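You operate a simulated robot arm through the tools that you are given. There is no shell and no other tool. Be economical: measure what you need, move in short steps, check, and stop when the job is done.

Carry out the task below with a simulated robot arm. There is one attempt and no reset: what you move stays moved.

Task
Set the block heater to 40 C and trim its knob till the thermometer agrees.
Fine: the thermometer stands in the heater well; switch off and put it back after. Set down upright: thermometer.

It is judged by the outcome, as a careful person would: the job done as asked, and still so three seconds after it is handed in. It fails if anything else is knocked over, pushed out of place, dropped, spilled or broken.

Robot
A 6-joint arm with a two-finger gripper, fixed in place. Base frame: the origin is at the foot of the arm, x ahead of it, y to its left, z up; the work surface is at about z = 900. Lengths are in mm, angles in rad, forces in N, time in s.
Its first joint turns from -2.897 to 2.897 rad. Payload 2.45 kg.
Tool frame: the origin (TCP) lies between the finger pads and is the grasp point; the fingertips stand 20 mm ahead of it; z points along the fingers, y is the line along which they close. Largest opening 140 mm; the body of the gripper starts 168 mm behind the TCP.
Orientation is that of the tool frame in the base frame, as [roll, pitch, yaw] about the fixed x, y, z axes, in that order (R = Rz(yaw) Ry(pitch) Rx(roll)). With the fingers straight down and closing along the base's y, the tool's x points along the base's -x, its y along +y and its z along -z.

Tools
- The arm moves only by the tool send_rows. Its argument "commands" is a list of rows, each an object (a shift or turn left out is 0, a gripper value left out holds the last) with "dp": the shift along the base's x, y, z in mm, a list of three; "rotation": the turn, a rotation vector about the base's x, y, z in rad, a list of three. In form: [{"dp": [tx, ty, tz], "rotation": [rx, ry, rz]}, ...]. A call has 1 to 20 rows; each row shifts and turns the commanded pose from where the row before left it. "gripper" is the opening, from 0 (shut) to 1 (fully open), set as the call begins (left out, the last holds). Rows are played at 5 a second. More than 50 mm and 0.15 rad between two rows, or a gripper value outside its range, and nothing of the call is played. Where a pose cannot be reached the arm comes as near as it can. A force on the tool above 40 N (or 10 N above the force at the start of the call, whichever is more), or a blocked arm, ends the call early, and 0.2 s more pass. The fingers move at their own pace (about 45 mm/s each) and stop on an object; they squeeze with about 35 N. The grip force told is the motor's: it shows also when the fingers shut on nothing. Time passes only in rows, and 0.2 s behind the last, so rows that do not move let the fingers close. The reply holds the time, the measured pose of the TCP, the force on the tool along the base axes, the opening and the grip force, in the units named above and with some noise, with the torque about the TCP (base axes, N m) and any sound that the robot's microphone picked up.
- Cameras (640 x 400 px; columns grow to the right, rows downward): "scene" is fixed at [220.2, 498.8, 1516.8]; the picture's right is [-0.51, -0.86, 0.00], its down [-0.53, 0.32, -0.78] and it looks along [0.67, -0.40, -0.62] (base axes); focal length 367 px, centre (320, 200). "wrist" rides on the gripper at [78, 11, -209] in the tool frame; the picture's right is [-0.14, 0.99, 0.00], its down [-0.92, -0.13, -0.37] and it looks along [-0.36, -0.05, 0.93] (tool axes); focal length 280 px, centre (320, 200).
- snapshot(camera): a new picture of that camera. The clock stands still meanwhile.
- pixel_to_xyz(camera, pixels): for up to 12 pixels [column, row] of the newest picture of that camera ("zoom" is the newest enlarged one), the place [x, y, z] in the base frame of the surface seen there, good to about 2 mm. The clock stands still meanwhile.
- enlarge(camera, box): a new picture of the part [left, top, right, bottom] of that camera's present view, enlarged. The clock stands still meanwhile.
- close_job(): hands the job in; it is judged then, once.

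Go step by step. Measure first, check grasps and placings, and put right what went wrong. The budget is 80 turns and 46 pictures, counting those below and the enlarged ones. Unless the task says otherwise, let go and move clear before handing in, and close with one line.

The tools are called after "Request:" as name(argument=value, ...) on one line, values as JSON. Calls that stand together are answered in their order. send_rows: Moves the arm, as the interface text tells. Its arguments: {"type":"object","properties":{"commands":{"type":"array","items":{"type":"object","properties":{"dp":{"type":"array","items":{"type":"number"}},"rotation":{"type":"array","items":{"type":"number"}}}}},"gripper":{"type":"number"}},"required":["commands"]} The other tools are called the same way: snapshot (camera) takes a picture; pixel_to_xyz (camera, pixels) gives the place of the surface under pixels of a picture; enlarge (camera, box) takes an enlarged picture of a part of a camera's view; close_job () hands the job in.

At the start:

```text
time: 0.0
tool_pos: [679.2, 485.9, 1229.7]
tool_rot: [3.141, -0.001, 3.141]
wrist_force: [0.1, -0.3, -0.2]
wrist_torque: [-0.01, 0.04, 0.01]
gripper_width: 139.9
grasp_force: 0.1
```

scene: 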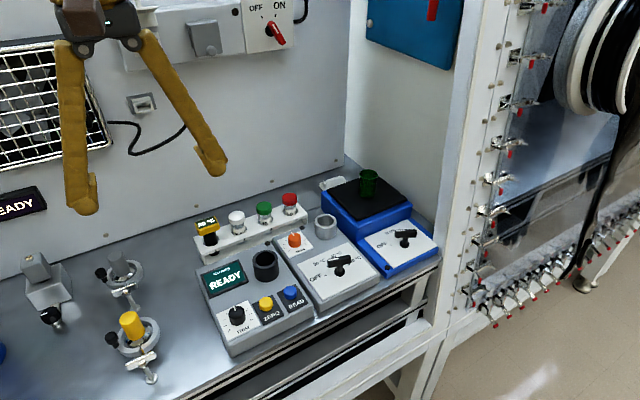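
wrist: 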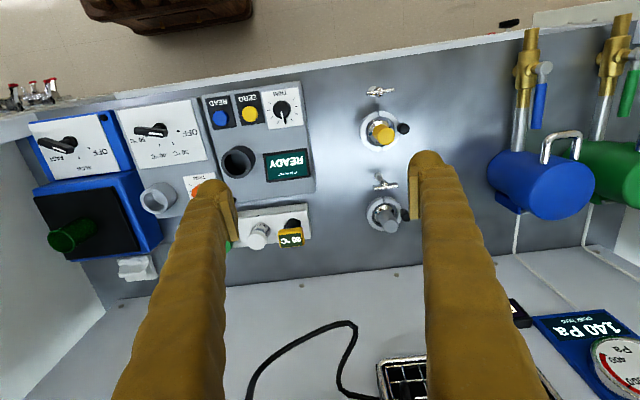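

The pictures show a row of devices: a photometer-like box (READY, 200-310 px), a block heater with OFF/30/40/50 knob (340,262) and an orange TRIM (295,240), and a stirrer. I'll enlarge them to read labels.

Request:
enlarge(camera="scene", box=[180, 160, 450, 360])

Request:
enlarge(camera="wrist", box=[20, 80, 320, 280])

```text
2.00 times, centred on (315, 260) of scene
```

zoom: 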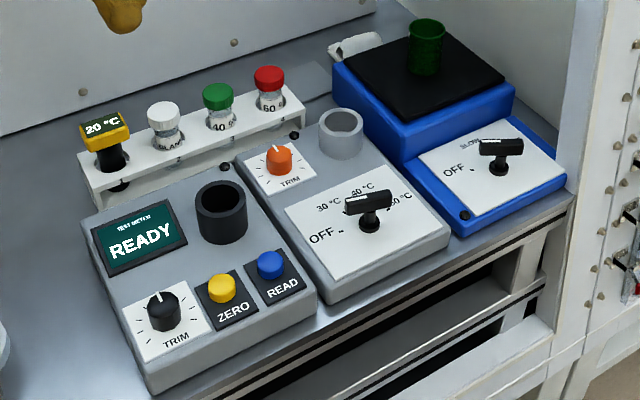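

```text
2.00 times, centred on (170, 180) of wrist
```

zoom: 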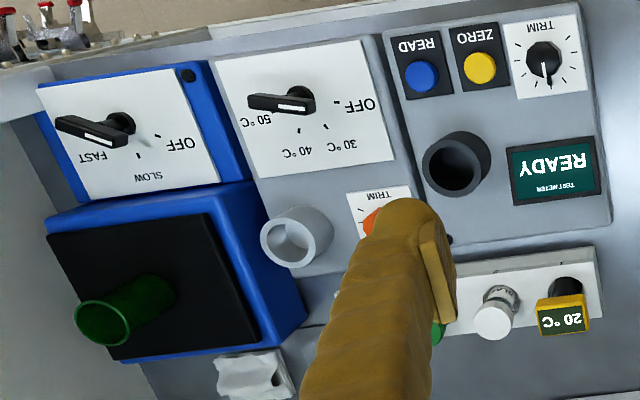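

The heater lever's white line seems to point to OFF, the thermometer (yellow head reading 20 °C) stands in the rack, the heater well is the grey tube. I'll measure these.

Request:
pixel_to_xyz(camera="zoom", pixels=[[252, 103], [312, 98], [281, 103], [360, 105], [326, 127], [298, 130], [262, 125], [290, 213], [280, 262], [327, 225], [265, 240], [562, 318]])

Request:
pixel_to_xyz(camera="scene", pixels=[[195, 222], [206, 218], [219, 219], [207, 226], [209, 239], [213, 250], [294, 236], [296, 243], [284, 250], [325, 215], [317, 222], [334, 224]])

Request:
enlarge(camera="scene", box=[185, 190, 285, 260])

Request:
enlarge(camera="scene", box=[275, 205, 395, 300])

```text
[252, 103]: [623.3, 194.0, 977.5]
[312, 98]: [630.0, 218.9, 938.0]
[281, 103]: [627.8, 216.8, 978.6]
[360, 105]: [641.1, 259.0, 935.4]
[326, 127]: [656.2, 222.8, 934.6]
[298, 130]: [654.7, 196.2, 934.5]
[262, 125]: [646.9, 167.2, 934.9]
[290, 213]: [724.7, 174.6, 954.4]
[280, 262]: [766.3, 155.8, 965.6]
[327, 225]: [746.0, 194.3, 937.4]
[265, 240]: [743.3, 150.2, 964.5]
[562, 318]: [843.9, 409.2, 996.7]
```

```text
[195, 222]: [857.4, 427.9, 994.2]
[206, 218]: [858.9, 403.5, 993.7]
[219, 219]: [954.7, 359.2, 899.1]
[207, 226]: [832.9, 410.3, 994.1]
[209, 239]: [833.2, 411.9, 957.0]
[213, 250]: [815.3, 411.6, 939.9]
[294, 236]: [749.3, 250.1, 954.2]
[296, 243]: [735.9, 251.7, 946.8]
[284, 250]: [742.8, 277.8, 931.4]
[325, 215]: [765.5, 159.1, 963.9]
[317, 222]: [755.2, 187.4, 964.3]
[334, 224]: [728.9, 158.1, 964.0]
```

```text
5.71 times, centred on (235, 225) of scene
```

zoom: 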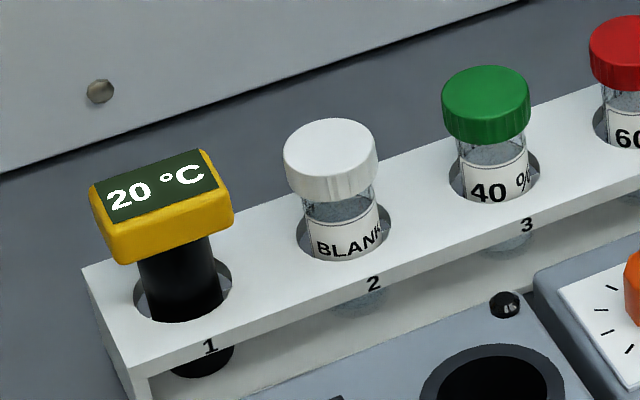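

```text
4.21 times, centred on (335, 252) of scene
```

zoom: 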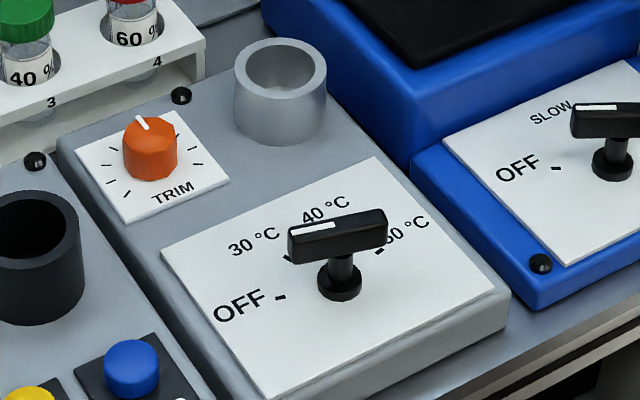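

The heater lever's white mark lies on the OFF side, and trim points about straight to its middle. I'll measure the lever, its stem, and the dial ticks.

Request:
pixel_to_xyz(camera="zoom", pixels=[[291, 232], [384, 214], [338, 223], [297, 255], [385, 240], [338, 291], [280, 297], [288, 259], [379, 251], [150, 125], [150, 172], [141, 119]])

Request:
enlarge(camera="wrist", box=[110, 90, 230, 220])

```text
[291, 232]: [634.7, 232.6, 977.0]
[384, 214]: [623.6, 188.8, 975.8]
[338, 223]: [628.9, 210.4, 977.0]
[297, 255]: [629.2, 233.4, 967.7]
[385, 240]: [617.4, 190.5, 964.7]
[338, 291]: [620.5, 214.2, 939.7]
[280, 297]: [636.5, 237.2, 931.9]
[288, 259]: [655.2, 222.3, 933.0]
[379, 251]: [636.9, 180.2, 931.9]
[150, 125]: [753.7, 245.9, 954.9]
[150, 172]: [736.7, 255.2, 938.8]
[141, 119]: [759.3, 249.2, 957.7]
```

```text
3.08 times, centred on (170, 155) of wrist
```

zoom: 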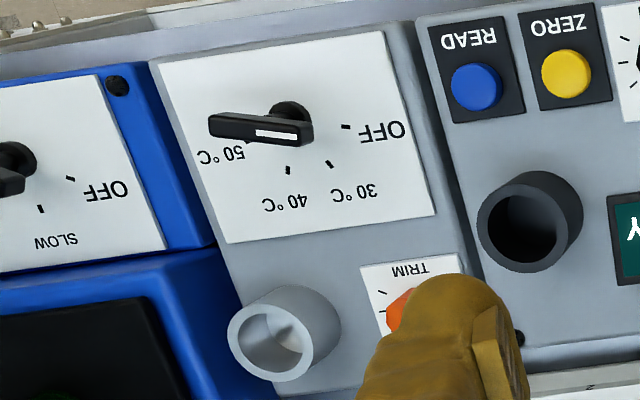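

Ticks lie near (636,237) OFF, (655,222) 30, (655,196) 40, (637,180) 50 around pivot ≈(628,210), so OFF→40 is about −100°. Next I measure the thermometer and well geometry.

Request:
enlarge(camera="scene", box=[185, 205, 240, 260])

```text
7.27 times, centred on (212, 232) of scene
```

zoom: 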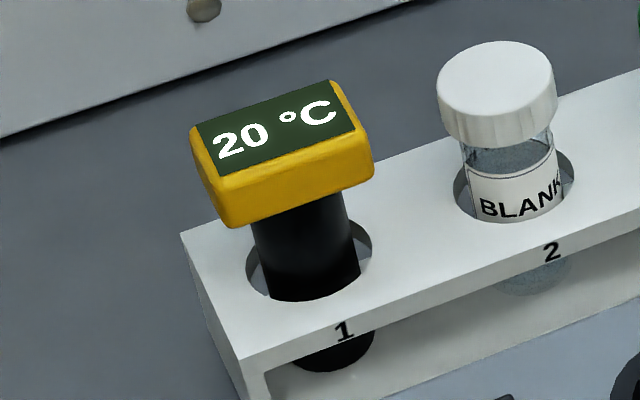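

Request:
pixel_to_xyz(camera="zoom", pixels=[[196, 132], [332, 84], [368, 157], [226, 190], [280, 128], [228, 223], [369, 178], [305, 250], [262, 252], [347, 240], [312, 320], [330, 350]])

Request:
enlarge(camera="scene", box=[300, 200, 350, 250])

```text
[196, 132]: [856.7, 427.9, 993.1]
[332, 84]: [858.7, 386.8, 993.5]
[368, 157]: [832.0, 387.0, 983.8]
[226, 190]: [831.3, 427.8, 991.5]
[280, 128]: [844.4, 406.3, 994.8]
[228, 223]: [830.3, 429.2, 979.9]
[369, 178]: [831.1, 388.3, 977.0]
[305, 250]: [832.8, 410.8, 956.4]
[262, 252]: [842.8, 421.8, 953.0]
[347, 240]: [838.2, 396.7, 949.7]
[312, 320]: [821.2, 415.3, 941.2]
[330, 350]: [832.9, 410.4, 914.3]
```

```text
8.00 times, centred on (325, 225) of scene
```

zoom: 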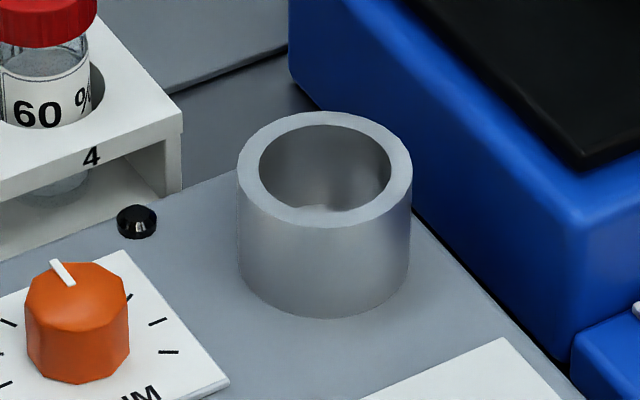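

Request:
pixel_to_xyz(camera="zoom", pixels=[[248, 165], [401, 165], [325, 118], [325, 214], [262, 133], [385, 210], [320, 208], [325, 170], [60, 268], [75, 325], [31, 300], [125, 295]])

```text
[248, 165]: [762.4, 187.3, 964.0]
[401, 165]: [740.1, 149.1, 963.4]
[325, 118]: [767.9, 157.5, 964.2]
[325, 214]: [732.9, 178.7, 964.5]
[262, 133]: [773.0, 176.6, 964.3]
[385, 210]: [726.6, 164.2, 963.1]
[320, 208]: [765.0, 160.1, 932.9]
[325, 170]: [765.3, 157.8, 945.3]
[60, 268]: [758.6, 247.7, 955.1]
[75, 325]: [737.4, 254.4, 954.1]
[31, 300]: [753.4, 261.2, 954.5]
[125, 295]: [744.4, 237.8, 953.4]
```

The thermometer head spans x 830–858, y 387–429, z 978–994; the well centre is ≈(750,168.5), rim 964, inner radius ≈18. I'll turn the tool +90° (fingers closing along x), partly open, and move above the thermometer.

Request:
send_rows(commands=[{"dp": [15, -7.1, -10], "rotation": [0, 0, 0.1428]}, {"dp": [15, -7.1, -10], "rotation": [0, 0, 0.1428]}, {"dp": [15, -7.1, -10], "rotation": [0, 0, 0.1428]}, {"dp": [15, -7.1, -10], "rotation": [0, 0, 0.1428]}, {"dp": [15, -7.1, -10], "rotation": [0, 0, 0.1428]}, {"dp": [15, -7.1, -10], "rotation": [0, 0, 0.1428]}, {"dp": [15, -7.1, -10], "rotation": [0, 0, 0.1428]}, {"dp": [15, -7.1, -10], "rotation": [0, 0, 0.1428]}, {"dp": [15, -7.1, -10], "rotation": [0, 0, 0.1428]}, {"dp": [15, -7.1, -10], "rotation": [0, 0, 0.1428]}, {"dp": [15.3, -6.9, -10], "rotation": [0, 0, 0.1428]}, {}], gripper=0.43)

Request:
snapshot(camera="wrist")

```text
time: 2.5
tool_pos: [841.8, 409.0, 1122.0]
tool_rot: [3.14, -0.001, -1.58]
wrist_force: [-26.6, -4.6, 2.0]
wrist_torque: [0.88, -5.56, 0.04]
gripper_width: 60.4
grasp_force: 0.1
stopped in row 12: the force on the tool passed its limit at 51 N (the readings are from after the stop); the commanded pose is now the measured one
```

```text
36 pictures are left
```

wrist: 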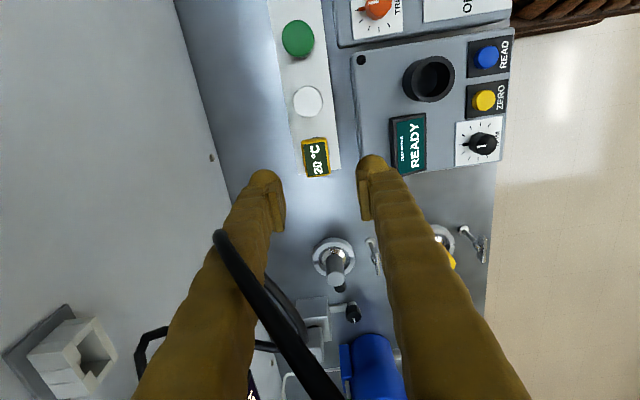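

The tool met something at +x (force −26 N), probably the gripper body against a wall fitting; the wrist view shows a wall cable near the finger. I'll look at the scene.

Request:
snapshot(camera="scene")

```text
35 pictures are left
```

scene: 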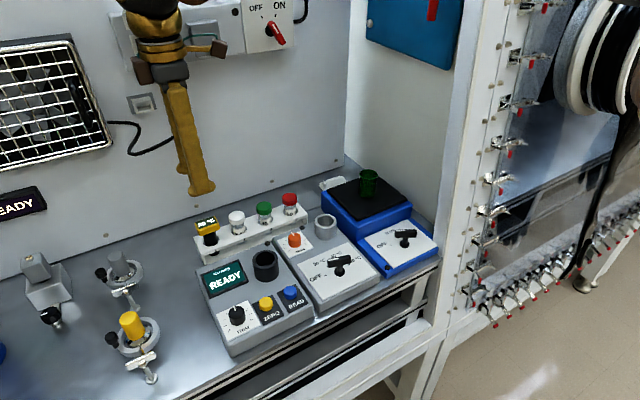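

Request:
pixel_to_xyz(camera="scene", pixels=[[120, 35], [128, 65], [240, 45], [205, 40], [222, 50], [265, 50], [141, 104], [150, 147], [230, 120], [160, 30], [185, 75], [147, 75]])

Request:
enlarge(camera="scene", box=[90, 0, 250, 100])

```text
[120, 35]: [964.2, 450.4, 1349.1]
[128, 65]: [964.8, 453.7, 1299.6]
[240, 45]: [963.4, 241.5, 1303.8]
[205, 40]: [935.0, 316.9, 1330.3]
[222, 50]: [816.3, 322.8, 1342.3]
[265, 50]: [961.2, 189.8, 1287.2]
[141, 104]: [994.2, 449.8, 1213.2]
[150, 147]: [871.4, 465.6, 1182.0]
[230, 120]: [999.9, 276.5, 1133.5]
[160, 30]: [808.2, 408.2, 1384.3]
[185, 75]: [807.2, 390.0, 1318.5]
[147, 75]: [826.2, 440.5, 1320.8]
```

```text
4.00 times, centred on (170, 50) of scene
```

zoom: 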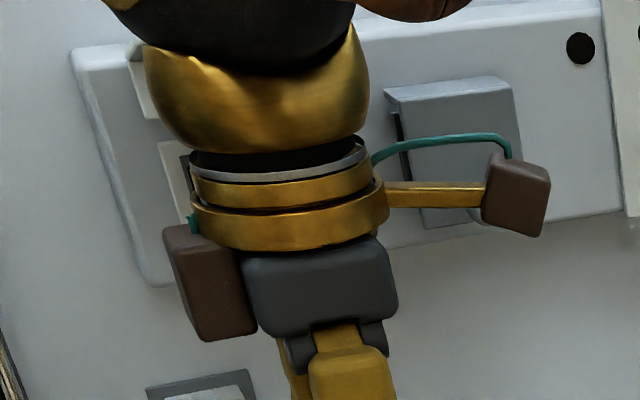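

Contact works out at ~209 mm behind the TCP (z≈1331), i.e. gripper body against the wall trunking (z>1295). Lower down it should clear; I'll check where the cable hangs before moving.

Request:
pixel_to_xyz(camera="wrist", pixels=[[222, 240], [250, 285], [280, 325], [320, 385], [280, 295], [300, 320], [145, 345], [60, 350], [315, 155], [308, 100], [303, 143], [326, 168]])

```text
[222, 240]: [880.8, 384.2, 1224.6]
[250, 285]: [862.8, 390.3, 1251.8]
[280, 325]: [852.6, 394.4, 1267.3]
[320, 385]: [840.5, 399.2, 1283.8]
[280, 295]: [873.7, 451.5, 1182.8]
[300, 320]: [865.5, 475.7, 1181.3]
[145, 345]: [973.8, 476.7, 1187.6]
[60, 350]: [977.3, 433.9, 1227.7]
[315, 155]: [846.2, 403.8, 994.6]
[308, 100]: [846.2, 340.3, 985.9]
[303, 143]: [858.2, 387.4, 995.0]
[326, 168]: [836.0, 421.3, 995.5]
```

The cable seems to pass close to the gripper body; I'll look closer before moving.

Request:
enlarge(camera="scene", box=[95, 50, 235, 210])

Request:
enlarge(camera="wrist", box=[120, 200, 400, 400])

```text
2.50 times, centred on (165, 130) of scene
```

zoom: 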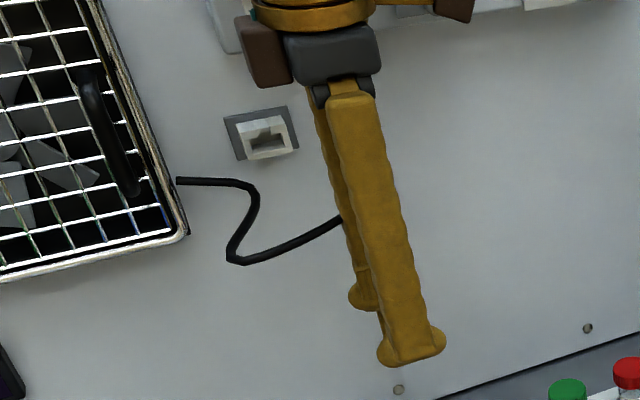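

```text
2.00 times, centred on (260, 300) of wrist
```

zoom: 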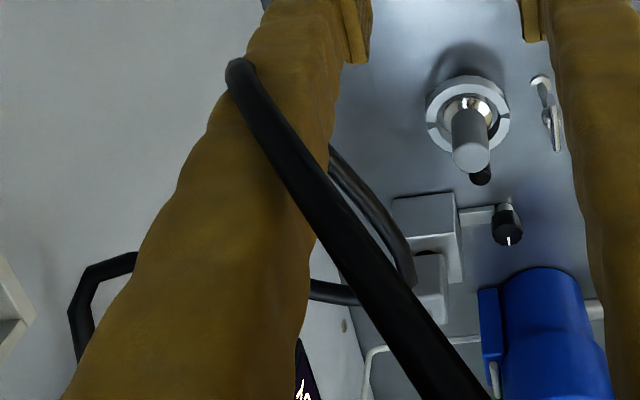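

The cable loop passes next to the +x finger at z 1180–1285. I'll retrace my path backwards, the one route known clear, then look at the cable whole.

Request:
send_rows(commands=[{"dp": [-15, 7.1, 10], "rotation": [0, 0, -0.1428]}, {"dp": [-15, 7.1, 10], "rotation": [0, 0, -0.1428]}, {"dp": [-15, 7.1, 10], "rotation": [0, 0, -0.1428]}, {"dp": [-15, 7.1, 10], "rotation": [0, 0, -0.1428]}, {"dp": [-15, 7.1, 10], "rotation": [0, 0, -0.1428]}, {"dp": [-15, 7.1, 10], "rotation": [0, 0, -0.1428]}, {"dp": [-30, 0, 0]}, {"dp": [-40, -40, 0]}, {"dp": [-40, -40, 0]}, {"dp": [-20, -40, 0]}])

Request:
snapshot(camera="scene")

Request:
snapshot(camera="wrist")

```text
refused: row 8 steps farther than a row can; nothing moved
```

```text
31 pictures are left
```

scene: 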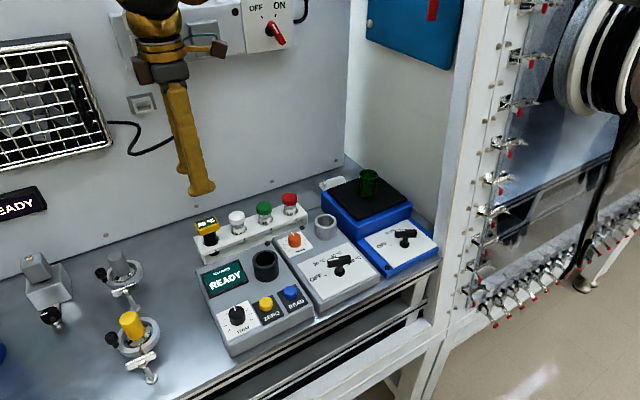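

```text
30 pictures are left
```

wrist: 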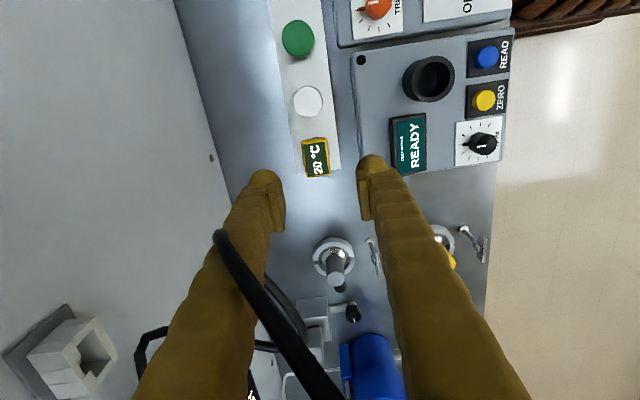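

Nothing moved, as one step was too long. I'll repeat the retreat with shorter steps.

Request:
send_rows(commands=[{"dp": [-15, 7.1, 10], "rotation": [0, 0, -0.1428]}, {"dp": [-15, 7.1, 10], "rotation": [0, 0, -0.1428]}, {"dp": [-15, 7.1, 10], "rotation": [0, 0, -0.1428]}, {"dp": [-15, 7.1, 10], "rotation": [0, 0, -0.1428]}, {"dp": [-15, 7.1, 10], "rotation": [0, 0, -0.1428]}, {"dp": [-15, 7.1, 10], "rotation": [0, 0, -0.1428]}, {"dp": [-30, 0, 0]}, {"dp": [-40, 0, 0]}, {"dp": [-40, 0, 0]}, {"dp": [0, -40, 0]}, {"dp": [0, -40, 0]}, {"dp": [0, -40, 0]}, {"dp": [0, -40, 0]}])

```text
time: 5.2
tool_pos: [643.0, 291.4, 1180.8]
tool_rot: [3.141, 0.001, -2.437]
wrist_force: [-0.4, -0.1, -0.2]
wrist_torque: [-0.01, 0.04, 0.0]
gripper_width: 60.3
grasp_force: 0.0
```

Request:
snapshot(camera="scene")

```text
29 pictures are left
```

scene: 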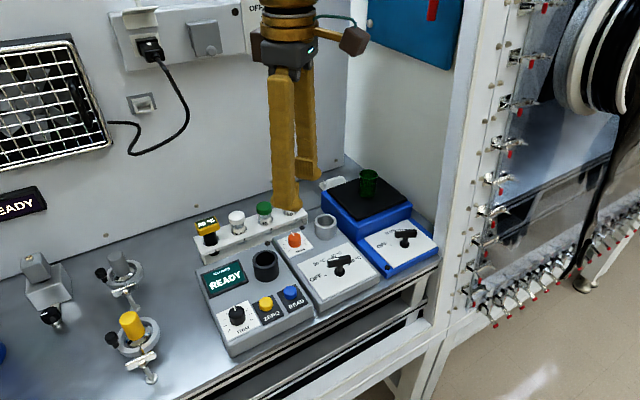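

The full cable shows: a plug at (150,50) in the trunking with the cable hanging from it; it still looks seated. I'll measure it.

Request:
pixel_to_xyz(camera="scene", pixels=[[150, 45], [148, 60], [158, 57], [163, 64], [175, 82], [187, 103], [184, 125], [165, 145], [140, 153], [205, 45], [140, 20]])

Request:
enlarge(camera="scene", box=[100, 0, 240, 100])

```text
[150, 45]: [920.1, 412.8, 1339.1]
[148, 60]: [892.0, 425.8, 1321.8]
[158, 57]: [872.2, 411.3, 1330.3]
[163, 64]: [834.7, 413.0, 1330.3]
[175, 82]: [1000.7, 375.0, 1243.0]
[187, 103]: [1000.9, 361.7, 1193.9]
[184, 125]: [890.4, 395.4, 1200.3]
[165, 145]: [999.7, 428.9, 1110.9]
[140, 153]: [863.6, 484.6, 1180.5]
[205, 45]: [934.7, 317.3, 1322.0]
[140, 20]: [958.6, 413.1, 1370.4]
```

```text
4.00 times, centred on (170, 50) of scene
```

zoom: 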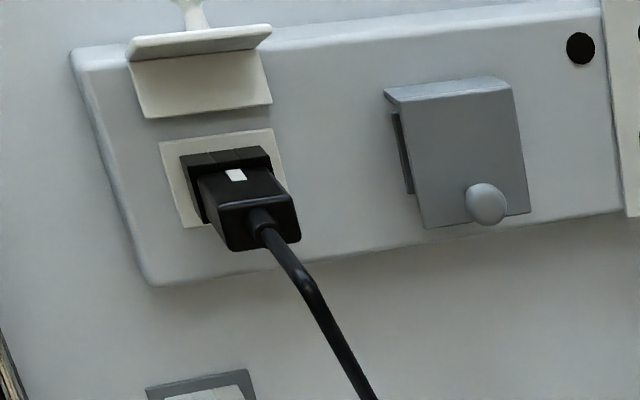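

The plug/cable hangs over the thermometer (x 835–900, y 380–485, z 1180–1335), so a vertical grasp there is out. I'll come in with fingers closing along y and the tool tilted ~0.6 rad so the body leans back towards −x, clear of the cable.

Request:
send_rows(commands=[{"dp": [0, 23.3, 0], "rotation": [0, 0, -0.141]}, {"dp": [0, 23.3, 0], "rotation": [0, 0, -0.141]}, {"dp": [0, 23.3, 0], "rotation": [0, 0, -0.141]}, {"dp": [0, 23.3, 0], "rotation": [0, 0, -0.141]}, {"dp": [0, 23.3, 0], "rotation": [0, 0, -0.141]}, {"dp": [10, 0, -15], "rotation": [0, -0.12, 0]}, {"dp": [10, 0, -15], "rotation": [0, -0.12, 0]}, {"dp": [10, 0, -15], "rotation": [0, -0.12, 0]}, {"dp": [10, 0, -15], "rotation": [0, -0.12, 0]}, {"dp": [10, 0, -15], "rotation": [0, -0.12, 0]}, {"dp": [25, 0, -10]}, {"dp": [22, 0, -6]}, {}], gripper=0.39)

Request:
snapshot(camera="scene")

```text
time: 8.1
tool_pos: [739.3, 407.6, 1090.4]
tool_rot: [3.139, 0.599, 3.141]
wrist_force: [-0.6, -0.4, -0.1]
wrist_torque: [-0.01, 0.01, 0.02]
gripper_width: 54.4
grasp_force: 0.0
```

```text
27 pictures are left
```

scene: 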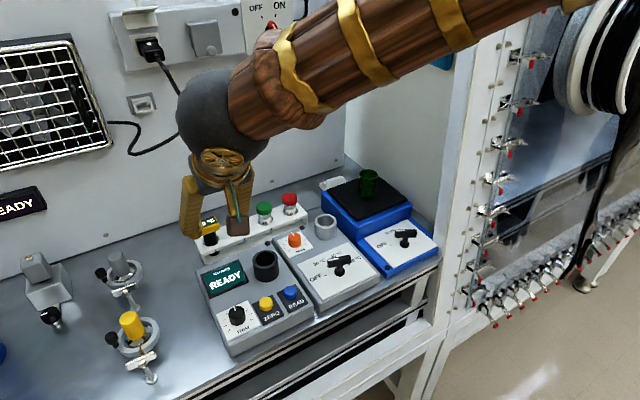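

The tilted pose is reached freely and the arm is clear of the cable. I'll approach along the tool axis to straddle the head at (844.5, 408, 990).

Request:
send_rows(commands=[{"dp": [18, 0.2, 0]}, {"dp": [18, 0.2, 0]}, {"dp": [14, 0, -20]}, {"dp": [14, 0, -20]}, {"dp": [14, 0, -20]}, {"dp": [14, 0, -20]}, {}])

Request:
snapshot(camera="wrist")

```text
time: 9.7
tool_pos: [832.4, 408.5, 1011.2]
tool_rot: [3.14, 0.601, 3.141]
wrist_force: [0.1, -0.4, 0.2]
wrist_torque: [-0.05, 0.0, -0.01]
gripper_width: 54.5
grasp_force: 0.2
```

```text
26 pictures are left
```

wrist: 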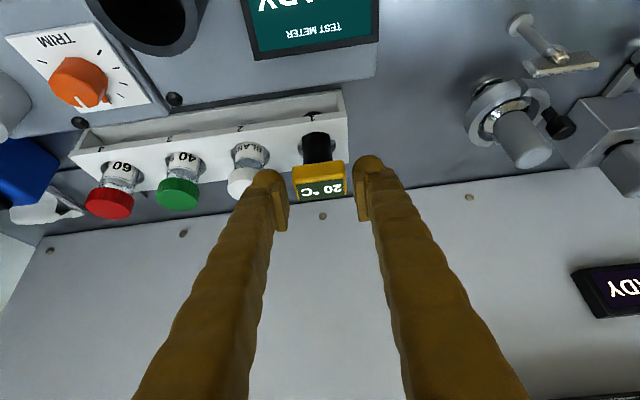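

The fingers straddle the head centrally (head 292–348, fingers 288–356 px). I'll go the last step and close.

Request:
send_rows(commands=[{"dp": [6, 0, -10]}, {"dp": [6, 0, -11]}, {}])

Request:
send_rows(commands=[{}, {}, {}, {}], gripper=0.2)

Request:
enlarge(camera="wrist", box=[200, 80, 440, 260])

```text
time: 10.4
tool_pos: [844.4, 408.4, 990.2]
tool_rot: [3.14, 0.602, -3.14]
wrist_force: [0.5, 0.6, 0.1]
wrist_torque: [-0.01, 0.01, 0.03]
gripper_width: 54.6
grasp_force: 0.0
```

```text
time: 11.4
tool_pos: [843.9, 408.7, 990.5]
tool_rot: [3.14, 0.601, -3.141]
wrist_force: [-0.1, 0.0, 0.6]
wrist_torque: [0.03, -0.05, 0.04]
gripper_width: 44.7
grasp_force: 34.7
```

```text
2.22 times, centred on (320, 170) of wrist
```

zoom: 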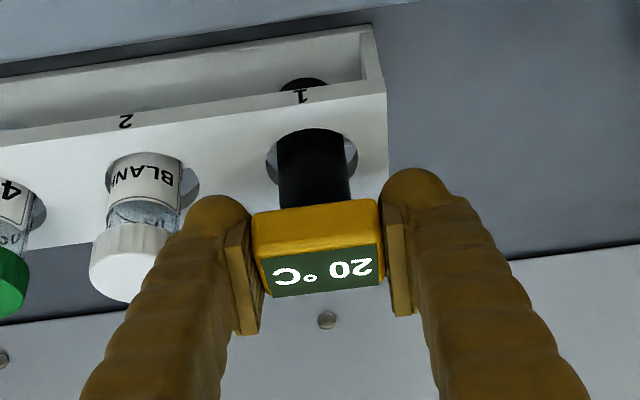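

The head is gripped (44.7 mm, 35 N). I'll lift straight up 100 mm.

Request:
send_rows(commands=[{"dp": [0, 0, 5]}, {"dp": [0, 0, 10]}, {"dp": [0, 0, 15]}, {"dp": [0, 0, 20]}, {"dp": [0, 0, 20]}, {"dp": [0, 0, 20]}, {"dp": [0, 0, 20]}, {}])

Request:
snapshot(camera="scene")

```text
time: 13.2
tool_pos: [843.3, 406.0, 1099.3]
tool_rot: [3.14, 0.599, -3.141]
wrist_force: [-0.4, 0.0, -1.0]
wrist_torque: [-0.02, 0.01, -0.02]
gripper_width: 44.8
grasp_force: 35.3
```

```text
24 pictures are left
```

scene: 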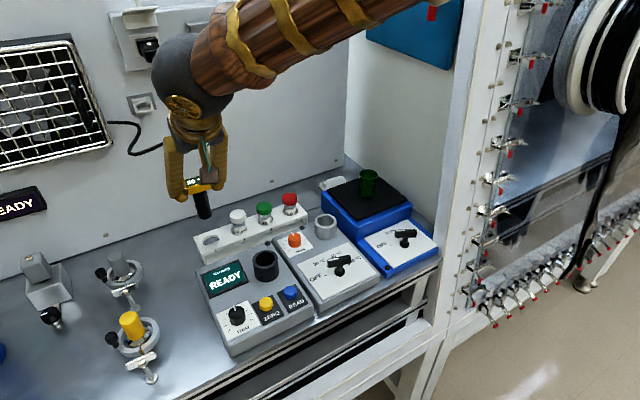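

Lifted. I'll check the probe's bottom position and tilt.

Request:
enlarge(camera="scene", box=[165, 165, 235, 225])

```text
6.67 times, centred on (200, 195) of scene
```

zoom: 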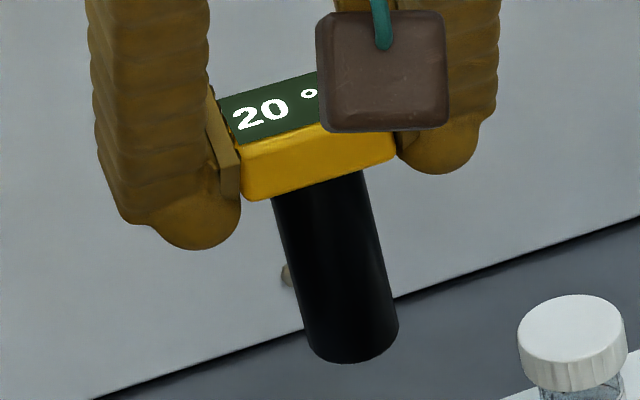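

Request:
pixel_to_xyz(camera="zoom", pixels=[[325, 200], [352, 355], [308, 345], [396, 328], [280, 205], [362, 185], [250, 195], [392, 155], [338, 280], [300, 300], [385, 290]])

```text
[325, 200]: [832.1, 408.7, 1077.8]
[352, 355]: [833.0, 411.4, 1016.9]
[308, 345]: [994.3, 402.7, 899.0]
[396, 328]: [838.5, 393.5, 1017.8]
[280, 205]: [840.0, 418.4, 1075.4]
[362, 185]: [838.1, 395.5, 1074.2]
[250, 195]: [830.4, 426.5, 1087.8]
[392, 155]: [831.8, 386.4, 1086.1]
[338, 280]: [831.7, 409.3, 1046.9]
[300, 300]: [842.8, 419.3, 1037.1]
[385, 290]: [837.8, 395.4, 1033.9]
```

The probe hangs vertical, bottom at z≈1016 (84 below TCP). I'll carry it above the well at (750, 168.5).

Request:
send_rows(commands=[{"dp": [-23.4, 0, 0]}, {"dp": [-23.4, 0, 0]}, {"dp": [-23.4, -10, 0]}, {"dp": [-23.4, -20, 0]}, {"dp": [0, -30, 0]}, {"dp": [0, -30, 0]}, {"dp": [0, -30, 0]}, {"dp": [0, -30, 0]}, {"dp": [0, -30, 0]}, {"dp": [0, -30, 0]}, {"dp": [0, -28, 0]}, {}, {}])

Request:
enlarge(camera="scene", box=[265, 130, 385, 260])

```text
time: 16.1
tool_pos: [749.7, 170.6, 1098.5]
tool_rot: [3.14, 0.601, 3.14]
wrist_force: [0.1, -0.5, -0.4]
wrist_torque: [0.0, -0.02, 0.04]
gripper_width: 44.6
grasp_force: 35.1
```

```text
3.08 times, centred on (325, 195) of scene
```

zoom: 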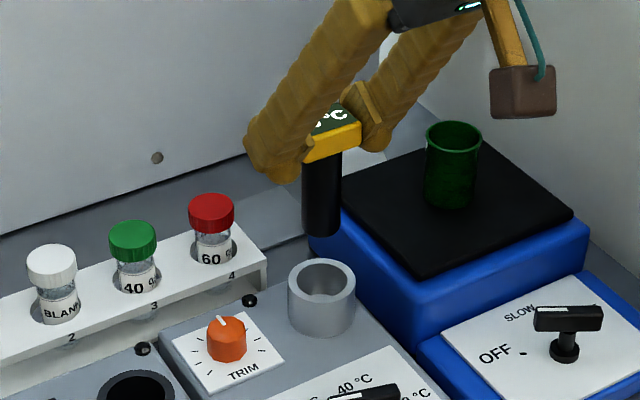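

Request:
pixel_to_xyz(camera="zoom", pixels=[[307, 210], [337, 210], [322, 210], [322, 228], [293, 284], [349, 284], [321, 263], [321, 303], [430, 140], [428, 190], [453, 128]])

```text
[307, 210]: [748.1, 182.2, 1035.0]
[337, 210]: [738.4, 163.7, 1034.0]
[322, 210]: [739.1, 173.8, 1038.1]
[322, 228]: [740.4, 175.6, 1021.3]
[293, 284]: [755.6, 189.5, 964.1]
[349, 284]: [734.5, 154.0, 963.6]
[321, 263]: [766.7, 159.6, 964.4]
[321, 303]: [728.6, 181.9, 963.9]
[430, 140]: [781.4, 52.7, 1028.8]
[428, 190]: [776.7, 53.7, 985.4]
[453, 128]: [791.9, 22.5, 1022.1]
```

Probe centre ≈(749.5,168.5) sits over the well centre ≈(750,169). I'll lower to just inside the rim, then check.

Request:
send_rows(commands=[{"dp": [0.5, 0, -15]}, {"dp": [0, 0, -15]}, {"dp": [0, 0, -10]}, {"dp": [0, 0, -6]}, {"dp": [0, 0, -6]}, {"dp": [0, 0, -6]}, {}])

Request:
enlarge(camera="scene", box=[290, 170, 370, 250])

```text
time: 17.6
tool_pos: [750.2, 168.8, 1040.8]
tool_rot: [3.14, 0.6, 3.141]
wrist_force: [-0.2, 0.5, -1.5]
wrist_torque: [0.0, 0.01, 0.01]
gripper_width: 44.6
grasp_force: 34.4
```

```text
5.00 times, centred on (330, 210) of scene
```

zoom: 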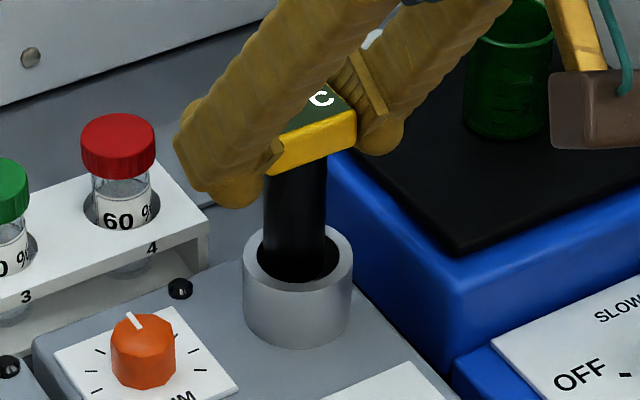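

The probe has entered the well. Before lowering further I check the stirrer's edge next to the right finger.

Request:
pixel_to_xyz(camera="zoom", pixels=[[375, 180], [345, 165], [400, 215], [440, 250], [340, 190], [440, 275], [374, 150], [215, 200]])

```text
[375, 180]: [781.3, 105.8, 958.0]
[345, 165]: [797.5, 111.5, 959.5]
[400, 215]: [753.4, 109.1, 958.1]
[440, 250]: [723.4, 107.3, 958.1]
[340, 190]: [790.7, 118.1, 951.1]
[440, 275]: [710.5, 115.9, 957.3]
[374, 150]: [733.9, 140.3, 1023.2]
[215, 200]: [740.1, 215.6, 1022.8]
```

Request:
send_rows(commands=[{"dp": [0, 0, -4]}, {"dp": [0, 0, -4]}, {"dp": [0, 0, -4]}, {"dp": [0, 0, -4]}, {"dp": [0, 0, -3]}])

Request:
send_rows(commands=[{"dp": [0, 0, -3]}, {"dp": [0, 0, -3]}, {"dp": [0, 0, -3]}])

```text
time: 18.9
tool_pos: [749.6, 169.7, 1021.7]
tool_rot: [3.14, 0.6, 3.14]
wrist_force: [-0.6, -0.2, -0.7]
wrist_torque: [0.01, -0.03, -0.02]
gripper_width: 44.8
grasp_force: 34.6
```

```text
time: 19.6
tool_pos: [751.1, 171.0, 1015.0]
tool_rot: [3.138, 0.603, -3.141]
wrist_force: [2.9, -1.3, 31.6]
wrist_torque: [-0.04, -0.33, -0.01]
gripper_width: 45.1
grasp_force: 35.3
```

Contact: 31.6 N upward at TCP z≈1015 – the probe is on the well floor. I'll ease up to relieve the pressure.

Request:
send_rows(commands=[{"dp": [0, 0, 1.5]}, {}])

Request:
enlarge(camera="scene", box=[290, 170, 370, 250])

```text
time: 20.2
tool_pos: [749.7, 170.0, 1014.3]
tool_rot: [3.139, 0.601, -3.141]
wrist_force: [6.0, 2.8, 18.7]
wrist_torque: [0.25, -0.54, 0.04]
gripper_width: 44.6
grasp_force: 35.7
```

```text
5.00 times, centred on (330, 210) of scene
```

zoom: 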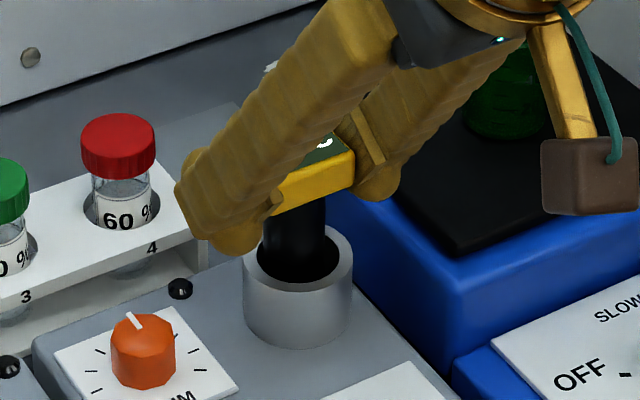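

The head now stands ~39 mm above the rim, probe on the floor. Ease a bit more, then open to about 57 mm.

Request:
send_rows(commands=[{"dp": [0, 0, 1]}, {"dp": [0, 0, 0.5]}, {}])

Request:
send_rows(commands=[{}, {}, {}], gripper=0.41)

Request:
snapshot(camera="wrist")

```text
time: 21.1
tool_pos: [749.8, 169.4, 1016.5]
tool_rot: [3.141, 0.599, 3.141]
wrist_force: [0.6, 0.5, 0.0]
wrist_torque: [-0.02, 0.02, 0.02]
gripper_width: 44.8
grasp_force: 34.9
```

```text
time: 21.9
tool_pos: [751.3, 170.6, 1017.0]
tool_rot: [3.139, 0.6, 3.139]
wrist_force: [0.2, 0.1, 0.6]
wrist_torque: [0.01, -0.01, -0.02]
gripper_width: 57.6
grasp_force: 0.1
```

```text
19 pictures are left
```

wrist: 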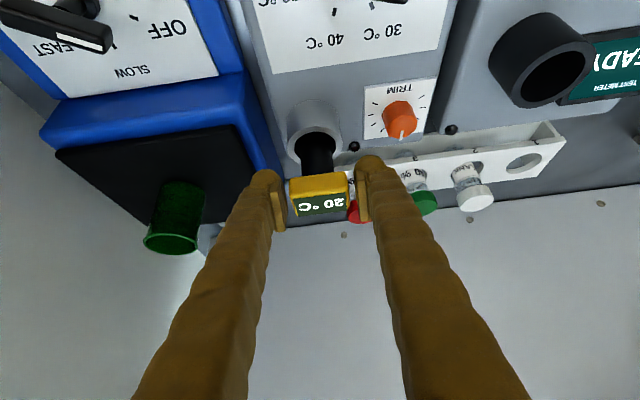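

The thermometer stands free and upright in the well (reading 20 °C). I'll back out along the tool axis, untilt, and go above the heater lever with the tool turned across it.

Request:
send_rows(commands=[{"dp": [-11.5, 0, 16.5]}, {"dp": [-11.5, 0, 16.5]}, {"dp": [-11.5, 0, 16.5]}, {"dp": [-11.5, 0, 16.5]}, {"dp": [-15, 8, 0], "rotation": [0, 0.12, 0]}, {"dp": [-15, 8, 0], "rotation": [0, 0.12, 0]}, {"dp": [-15, 8, 0], "rotation": [0, 0.12, 0]}, {"dp": [-15, 8, 0], "rotation": [0, 0.12, 0]}, {"dp": [-15, 8, 0], "rotation": [0, 0.12, 0]}, {"rotation": [0, 0, 0.147]}, {"rotation": [0, 0, 0.147]}, {"rotation": [0, 0, 0.147]}, {"rotation": [0, 0, 0.147]}, {"rotation": [0, 0, 0.147]}, {"rotation": [0, 0, 0.147]}, {"rotation": [0, 0, 0.147]}, {"rotation": [0, 0, 0.147]}, {"rotation": [0, 0, 0.144]}, {}], gripper=0.3)

Request:
snapshot(camera="wrist")

```text
time: 25.9
tool_pos: [629.5, 210.4, 1082.9]
tool_rot: [3.138, -0.001, -1.819]
wrist_force: [0.0, 0.1, -0.9]
wrist_torque: [0.03, 0.0, 0.0]
gripper_width: 41.8
grasp_force: 0.2
```

```text
18 pictures are left
```

wrist: 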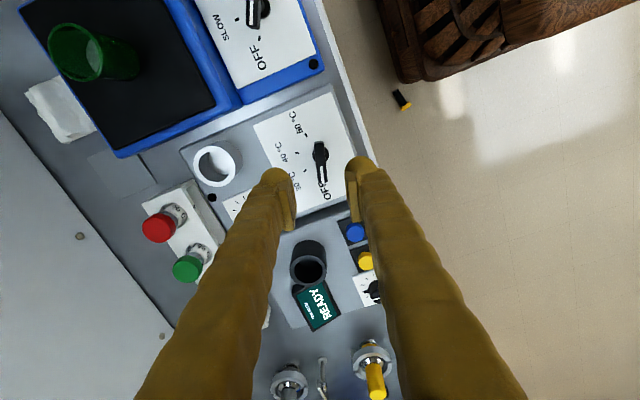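

The well at (213,165) is empty, and a black/yellow object lies at (402,98). My gripper value of 0.3 took effect at the start of that call, so it re-gripped the thermometer's head and carried it off. I need to see where it is now.

Request:
snapshot(camera="scene")

Request:
pixel_to_xyz(camera="wrist", pixels=[[402, 98], [398, 92], [406, 105], [430, 120], [213, 165]])

```text
17 pictures are left
```

scene: 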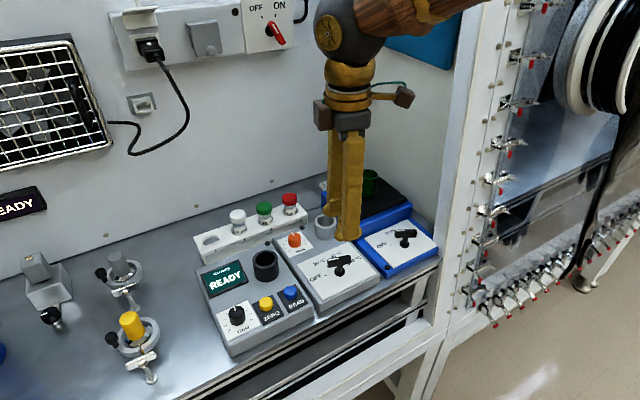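

```text
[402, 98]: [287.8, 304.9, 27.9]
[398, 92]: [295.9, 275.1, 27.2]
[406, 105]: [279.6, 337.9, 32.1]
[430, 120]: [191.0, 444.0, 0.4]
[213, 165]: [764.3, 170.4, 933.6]
```

The thermometer lies on the floor near (288,305,28) — I dropped it through that gripper mistake. I'll try to recover it: first the bench edge and a closer look.

Request:
pixel_to_xyz(camera="wrist", pixels=[[330, 30], [350, 95], [362, 140], [420, 380], [385, 40], [400, 80], [600, 30]])

Request:
enlarge(camera="wrist", box=[370, 70, 440, 130])

```text
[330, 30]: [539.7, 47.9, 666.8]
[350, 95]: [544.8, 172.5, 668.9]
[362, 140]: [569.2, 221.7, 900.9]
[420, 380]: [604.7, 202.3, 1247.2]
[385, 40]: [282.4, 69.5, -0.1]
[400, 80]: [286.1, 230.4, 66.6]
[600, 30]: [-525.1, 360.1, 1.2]
```

```text
6.67 times, centred on (405, 100) of wrist
```

zoom: 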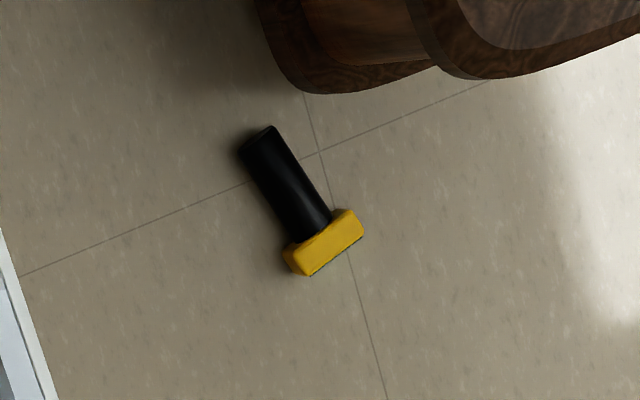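

It lies flat with the wide side level, next to the pedestal foot. I'll measure it on this zoom.

Request:
pixel_to_xyz(camera="zoom", pixels=[[258, 150], [285, 190], [310, 230], [300, 260], [350, 225], [325, 245], [305, 272], [362, 235], [300, 85], [430, 60]])

```text
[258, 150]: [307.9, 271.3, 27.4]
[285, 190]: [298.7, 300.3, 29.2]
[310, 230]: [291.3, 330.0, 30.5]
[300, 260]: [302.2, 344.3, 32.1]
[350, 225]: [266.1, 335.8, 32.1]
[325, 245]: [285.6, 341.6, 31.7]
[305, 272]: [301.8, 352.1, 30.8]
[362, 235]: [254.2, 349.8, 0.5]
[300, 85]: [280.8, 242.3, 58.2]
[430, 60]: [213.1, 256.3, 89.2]
```

Head centre ≈(286,343), probe pointing to −75°; the bench edge is x≥540 and the pedestal foot ends near y≈242–256, so there is room. I'll move over it with the gripper open and tool turned +0.506.

Request:
send_rows(commands=[{"dp": [-34, 0, 10]}, {"dp": [-34, 0, 10]}, {"dp": [-34, 0, 0]}, {"dp": [-34, 19, 0], "rotation": [0, 0, 0.1]}, {"dp": [-34, 19, 0], "rotation": [0, 0, 0.1]}, {"dp": [-34, 19, 0], "rotation": [0, 0, 0.1]}, {"dp": [-34, 19, 0], "rotation": [0, 0, 0.1]}, {"dp": [-34, 19, 0], "rotation": [0, 0, 0.106]}, {"dp": [-34, 19, 0]}, {"dp": [-37, 19, 0]}, {}], gripper=0.5)

Request:
send_rows(commands=[{"rotation": [-0.1162, -0.03, 0]}, {"rotation": [-0.1162, -0.03, 0]}, {"rotation": [-0.1162, -0.03, 0]}, {"rotation": [-0.1162, -0.03, 0]}, {"rotation": [-0.1162, -0.03, 0]}, {}])

Request:
send_rows(commands=[{"dp": [0, 0, -40]}, {"dp": [0, 0, -40]}, {"dp": [0, 0, -40]}, {"dp": [0, 0, -40]}, {"dp": [0, 0, -40]}, {"dp": [0, 0, -40]}, {"dp": [0, 0, -40]}, {"dp": [0, 0, -40]}, {"dp": [0, 0, -40]}, {"dp": [0, 0, -40]}, {}])

```text
time: 28.2
tool_pos: [286.1, 343.4, 1101.9]
tool_rot: [3.139, -0.001, -1.316]
wrist_force: [0.4, 0.7, 0.4]
wrist_torque: [0.01, -0.01, 0.04]
gripper_width: 70.2
grasp_force: 0.0
```

```text
time: 29.6
tool_pos: [284.9, 336.1, 1116.8]
tool_rot: [-3.119, -0.572, -1.336]
wrist_force: [-1.0, -0.3, 0.8]
wrist_torque: [0.0, 0.01, 0.0]
gripper_width: 70.1
grasp_force: 0.1
```

```text
time: 30.6
tool_pos: [287.9, 331.1, 1035.2]
tool_rot: [-3.024, -0.459, -1.392]
wrist_force: [0.4, 0.5, -0.1]
wrist_torque: [-0.08, -0.05, -0.03]
gripper_width: 70.2
grasp_force: 0.1
stopped in row 4: the arm was blocked; the commanded pose is now the measured one
```

The leaned pose hits a joint limit (blocked at z 1035). I'll return to vertical and try descending straight down.

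Request:
send_rows(commands=[{"dp": [0, 0, 15], "rotation": [0.1, 0.03, 0]}, {"dp": [0, 4, 15], "rotation": [0.12, 0.03, 0]}, {"dp": [0, 4, 15], "rotation": [0.12, 0.03, 0]}, {"dp": [0, 4, 0], "rotation": [0.11, 0.025, 0]}, {}])

Request:
send_rows(commands=[{"dp": [0, 0, -40]}, {"dp": [0, 0, -40]}, {"dp": [0, 0, -40]}, {"dp": [0, 0, -40]}, {"dp": [0, 0, -40]}, {"dp": [0, 0, -40]}, {"dp": [0, 0, -40]}, {"dp": [0, 0, -40]}, {"dp": [0, 0, -40]}, {"dp": [0, 0, -40]}, {}])

```text
time: 31.8
tool_pos: [287.9, 345.2, 1074.7]
tool_rot: [-3.062, -0.004, -1.378]
wrist_force: [0.2, 0.2, 0.4]
wrist_torque: [0.0, 0.01, -0.01]
gripper_width: 70.3
grasp_force: 0.1
```

```text
time: 34.2
tool_pos: [314.2, 382.8, 688.8]
tool_rot: [-3.064, -0.008, -1.378]
wrist_force: [0.4, 0.3, 0.6]
wrist_torque: [0.05, 0.01, 0.02]
gripper_width: 69.9
grasp_force: 0.0
out of reach, approached as far as the arm can: row 7, 8, 9, 10
```

Vertical works down to z≈689 but drifts outward (an inner-reach limit). I'll step outward a bit and keep descending, to see whether the floor can be reached at all.

Request:
send_rows(commands=[{"dp": [0, 15, 0]}, {"dp": [0, 15, 0]}, {"dp": [0, 15, -30]}, {"dp": [0, 10, -40]}, {"dp": [0, 10, -40]}, {"dp": [0, 10, -40]}, {"dp": [0, 0, -40]}, {"dp": [0, 0, -40]}, {}])

```text
time: 36.2
tool_pos: [314.2, 458.6, 458.7]
tool_rot: [-3.062, -0.007, -1.376]
wrist_force: [0.2, 0.9, 0.2]
wrist_torque: [0.0, -0.04, 0.02]
gripper_width: 70.0
grasp_force: 0.0
```

Reaching z 459 works at radius 556. I continue down.

Request:
send_rows(commands=[{"dp": [0, 0, -40]}, {"dp": [0, 0, -40]}, {"dp": [0, 0, -40]}, {"dp": [0, 0, -40]}, {"dp": [0, 0, -40]}, {"dp": [0, 0, -40]}, {"dp": [0, 0, -40]}, {}])

Request:
snapshot(camera="wrist")

```text
time: 38.0
tool_pos: [328.1, 500.1, 193.3]
tool_rot: [-3.047, -0.035, -1.382]
wrist_force: [-0.2, 0.4, 0.0]
wrist_torque: [0.0, -0.04, 0.01]
gripper_width: 69.6
grasp_force: 0.1
out of reach, approached as far as the arm can: row 1, 2, 3, 4, 5, 6, 7
```

```text
15 pictures are left
```

wrist: 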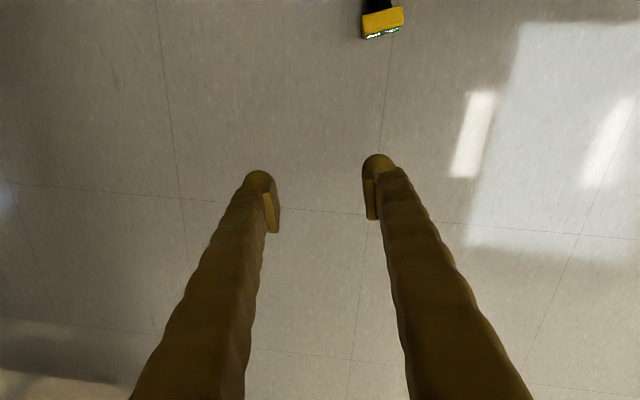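

Vertically the limit pushes outward; the wrist seems unable to bend inward. I'll try leaning the tool the other way (fingers pointing outward) while coming in over the thermometer.

Request:
send_rows(commands=[{"dp": [0, 0, 10], "rotation": [0.116, 0.03, 0]}, {"dp": [0, -10, 10], "rotation": [0.116, 0.03, 0]}, {"dp": [-5, -20, 0], "rotation": [0.116, 0.03, 0]}, {"dp": [-5, -20, 0], "rotation": [0.116, 0.03, 0]}, {"dp": [-6, -20, 0], "rotation": [0.116, 0.03, 0]}, {"dp": [-6, -20, 0]}, {"dp": [-6, -20, 0]}, {}])

Request:
snapshot(camera="wrist")

```text
time: 39.8
tool_pos: [279.6, 485.8, 215.2]
tool_rot: [-2.853, 0.116, -1.442]
wrist_force: [-0.4, -0.4, 0.4]
wrist_torque: [0.0, 0.03, 0.01]
gripper_width: 69.7
grasp_force: 0.0
out of reach, approached as far as the arm can: row 1, 2, 3, 4, 5, 7
```

```text
14 pictures are left
```

wrist: 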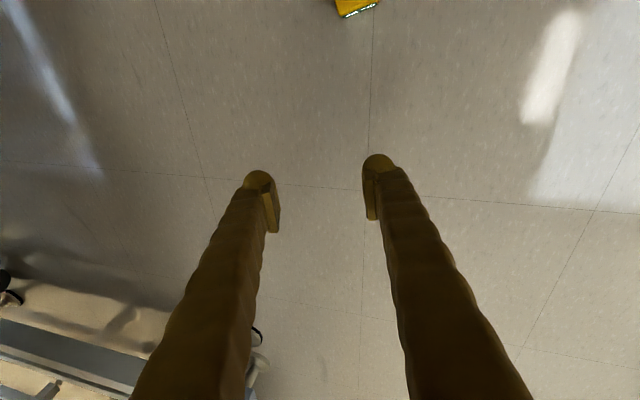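

That did not help: the shoulder/elbow appear at their limits, the lowest point being near radius 600, z≈190. One last attempt: lean inward with the wrist while commanding the target height.

Request:
send_rows(commands=[{"rotation": [-0.116, -0.03, 0]}, {"rotation": [-0.116, -0.03, 0]}, {"rotation": [-0.116, -0.03, 0]}, {"rotation": [-0.116, -0.03, 0]}, {"rotation": [-0.116, -0.03, 0]}, {"dp": [0, 0, -25], "rotation": [-0.116, -0.03, 0]}, {"dp": [0, 0, -25], "rotation": [-0.116, -0.03, 0]}, {"dp": [0, 0, -25], "rotation": [-0.116, -0.03, 0]}, {"dp": [0, 0, -25], "rotation": [-0.116, -0.03, 0]}, {"dp": [0, 0, -25], "rotation": [-0.116, -0.03, 0]}, {"dp": [0, 0, -25]}, {}])

```text
time: 42.4
tool_pos: [279.2, 486.4, 65.0]
tool_rot: [-2.631, -1.059, -1.567]
wrist_force: [-0.2, 0.4, 0.3]
wrist_torque: [0.02, 0.0, 0.04]
gripper_width: 69.9
grasp_force: 0.1
```

Unexpectedly that pose was reachable: z 65 with the tool pointing inward and low, so the floor can be reached with a strong inward lean. I'll align the tool to the thermometer (closing axis level, lean 0.97 along the probe) at a pre-grasp point.

Request:
send_rows(commands=[{"dp": [0, 0, 10], "rotation": [0.017, 0.092, -0.063]}, {"dp": [0, 0, 10], "rotation": [0.017, 0.092, -0.063]}, {"dp": [0, -10, 0], "rotation": [0.017, 0.092, -0.063]}, {"dp": [-2, -25, 0]}, {"dp": [-2, -30, 0]}, {"dp": [-1, -20, 0]}, {}])

Request:
snapshot(camera="wrist")

```text
time: 44.0
tool_pos: [272.6, 399.9, 86.7]
tool_rot: [-3.138, -0.968, -1.32]
wrist_force: [0.2, -0.5, 1.3]
wrist_torque: [0.04, 0.04, 0.01]
gripper_width: 70.2
grasp_force: 0.0
```

```text
13 pictures are left
```

wrist: 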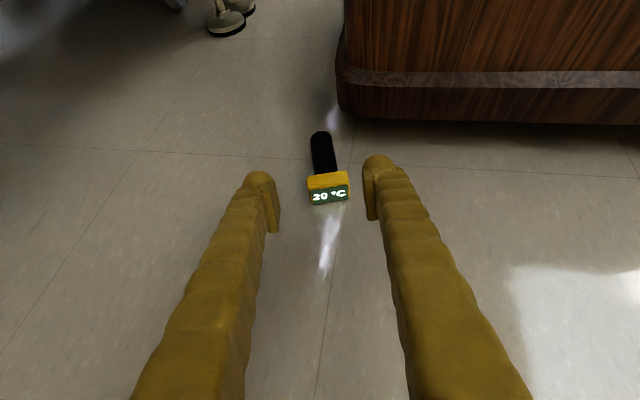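

The pose is exact and the thermometer (still reading 20 °C, px 308–350, row 190) lies straight ahead between the fingers. I'll measure the head from here.

Request:
pixel_to_xyz(camera="wrist", pixels=[[311, 197], [347, 194], [329, 195], [311, 181], [345, 177], [328, 180], [322, 145], [319, 135]])

```text
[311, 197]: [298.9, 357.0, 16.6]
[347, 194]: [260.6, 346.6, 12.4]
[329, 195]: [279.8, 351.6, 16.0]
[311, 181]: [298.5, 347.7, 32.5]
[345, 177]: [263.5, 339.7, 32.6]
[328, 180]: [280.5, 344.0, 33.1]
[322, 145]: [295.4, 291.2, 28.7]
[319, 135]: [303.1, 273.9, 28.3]
```

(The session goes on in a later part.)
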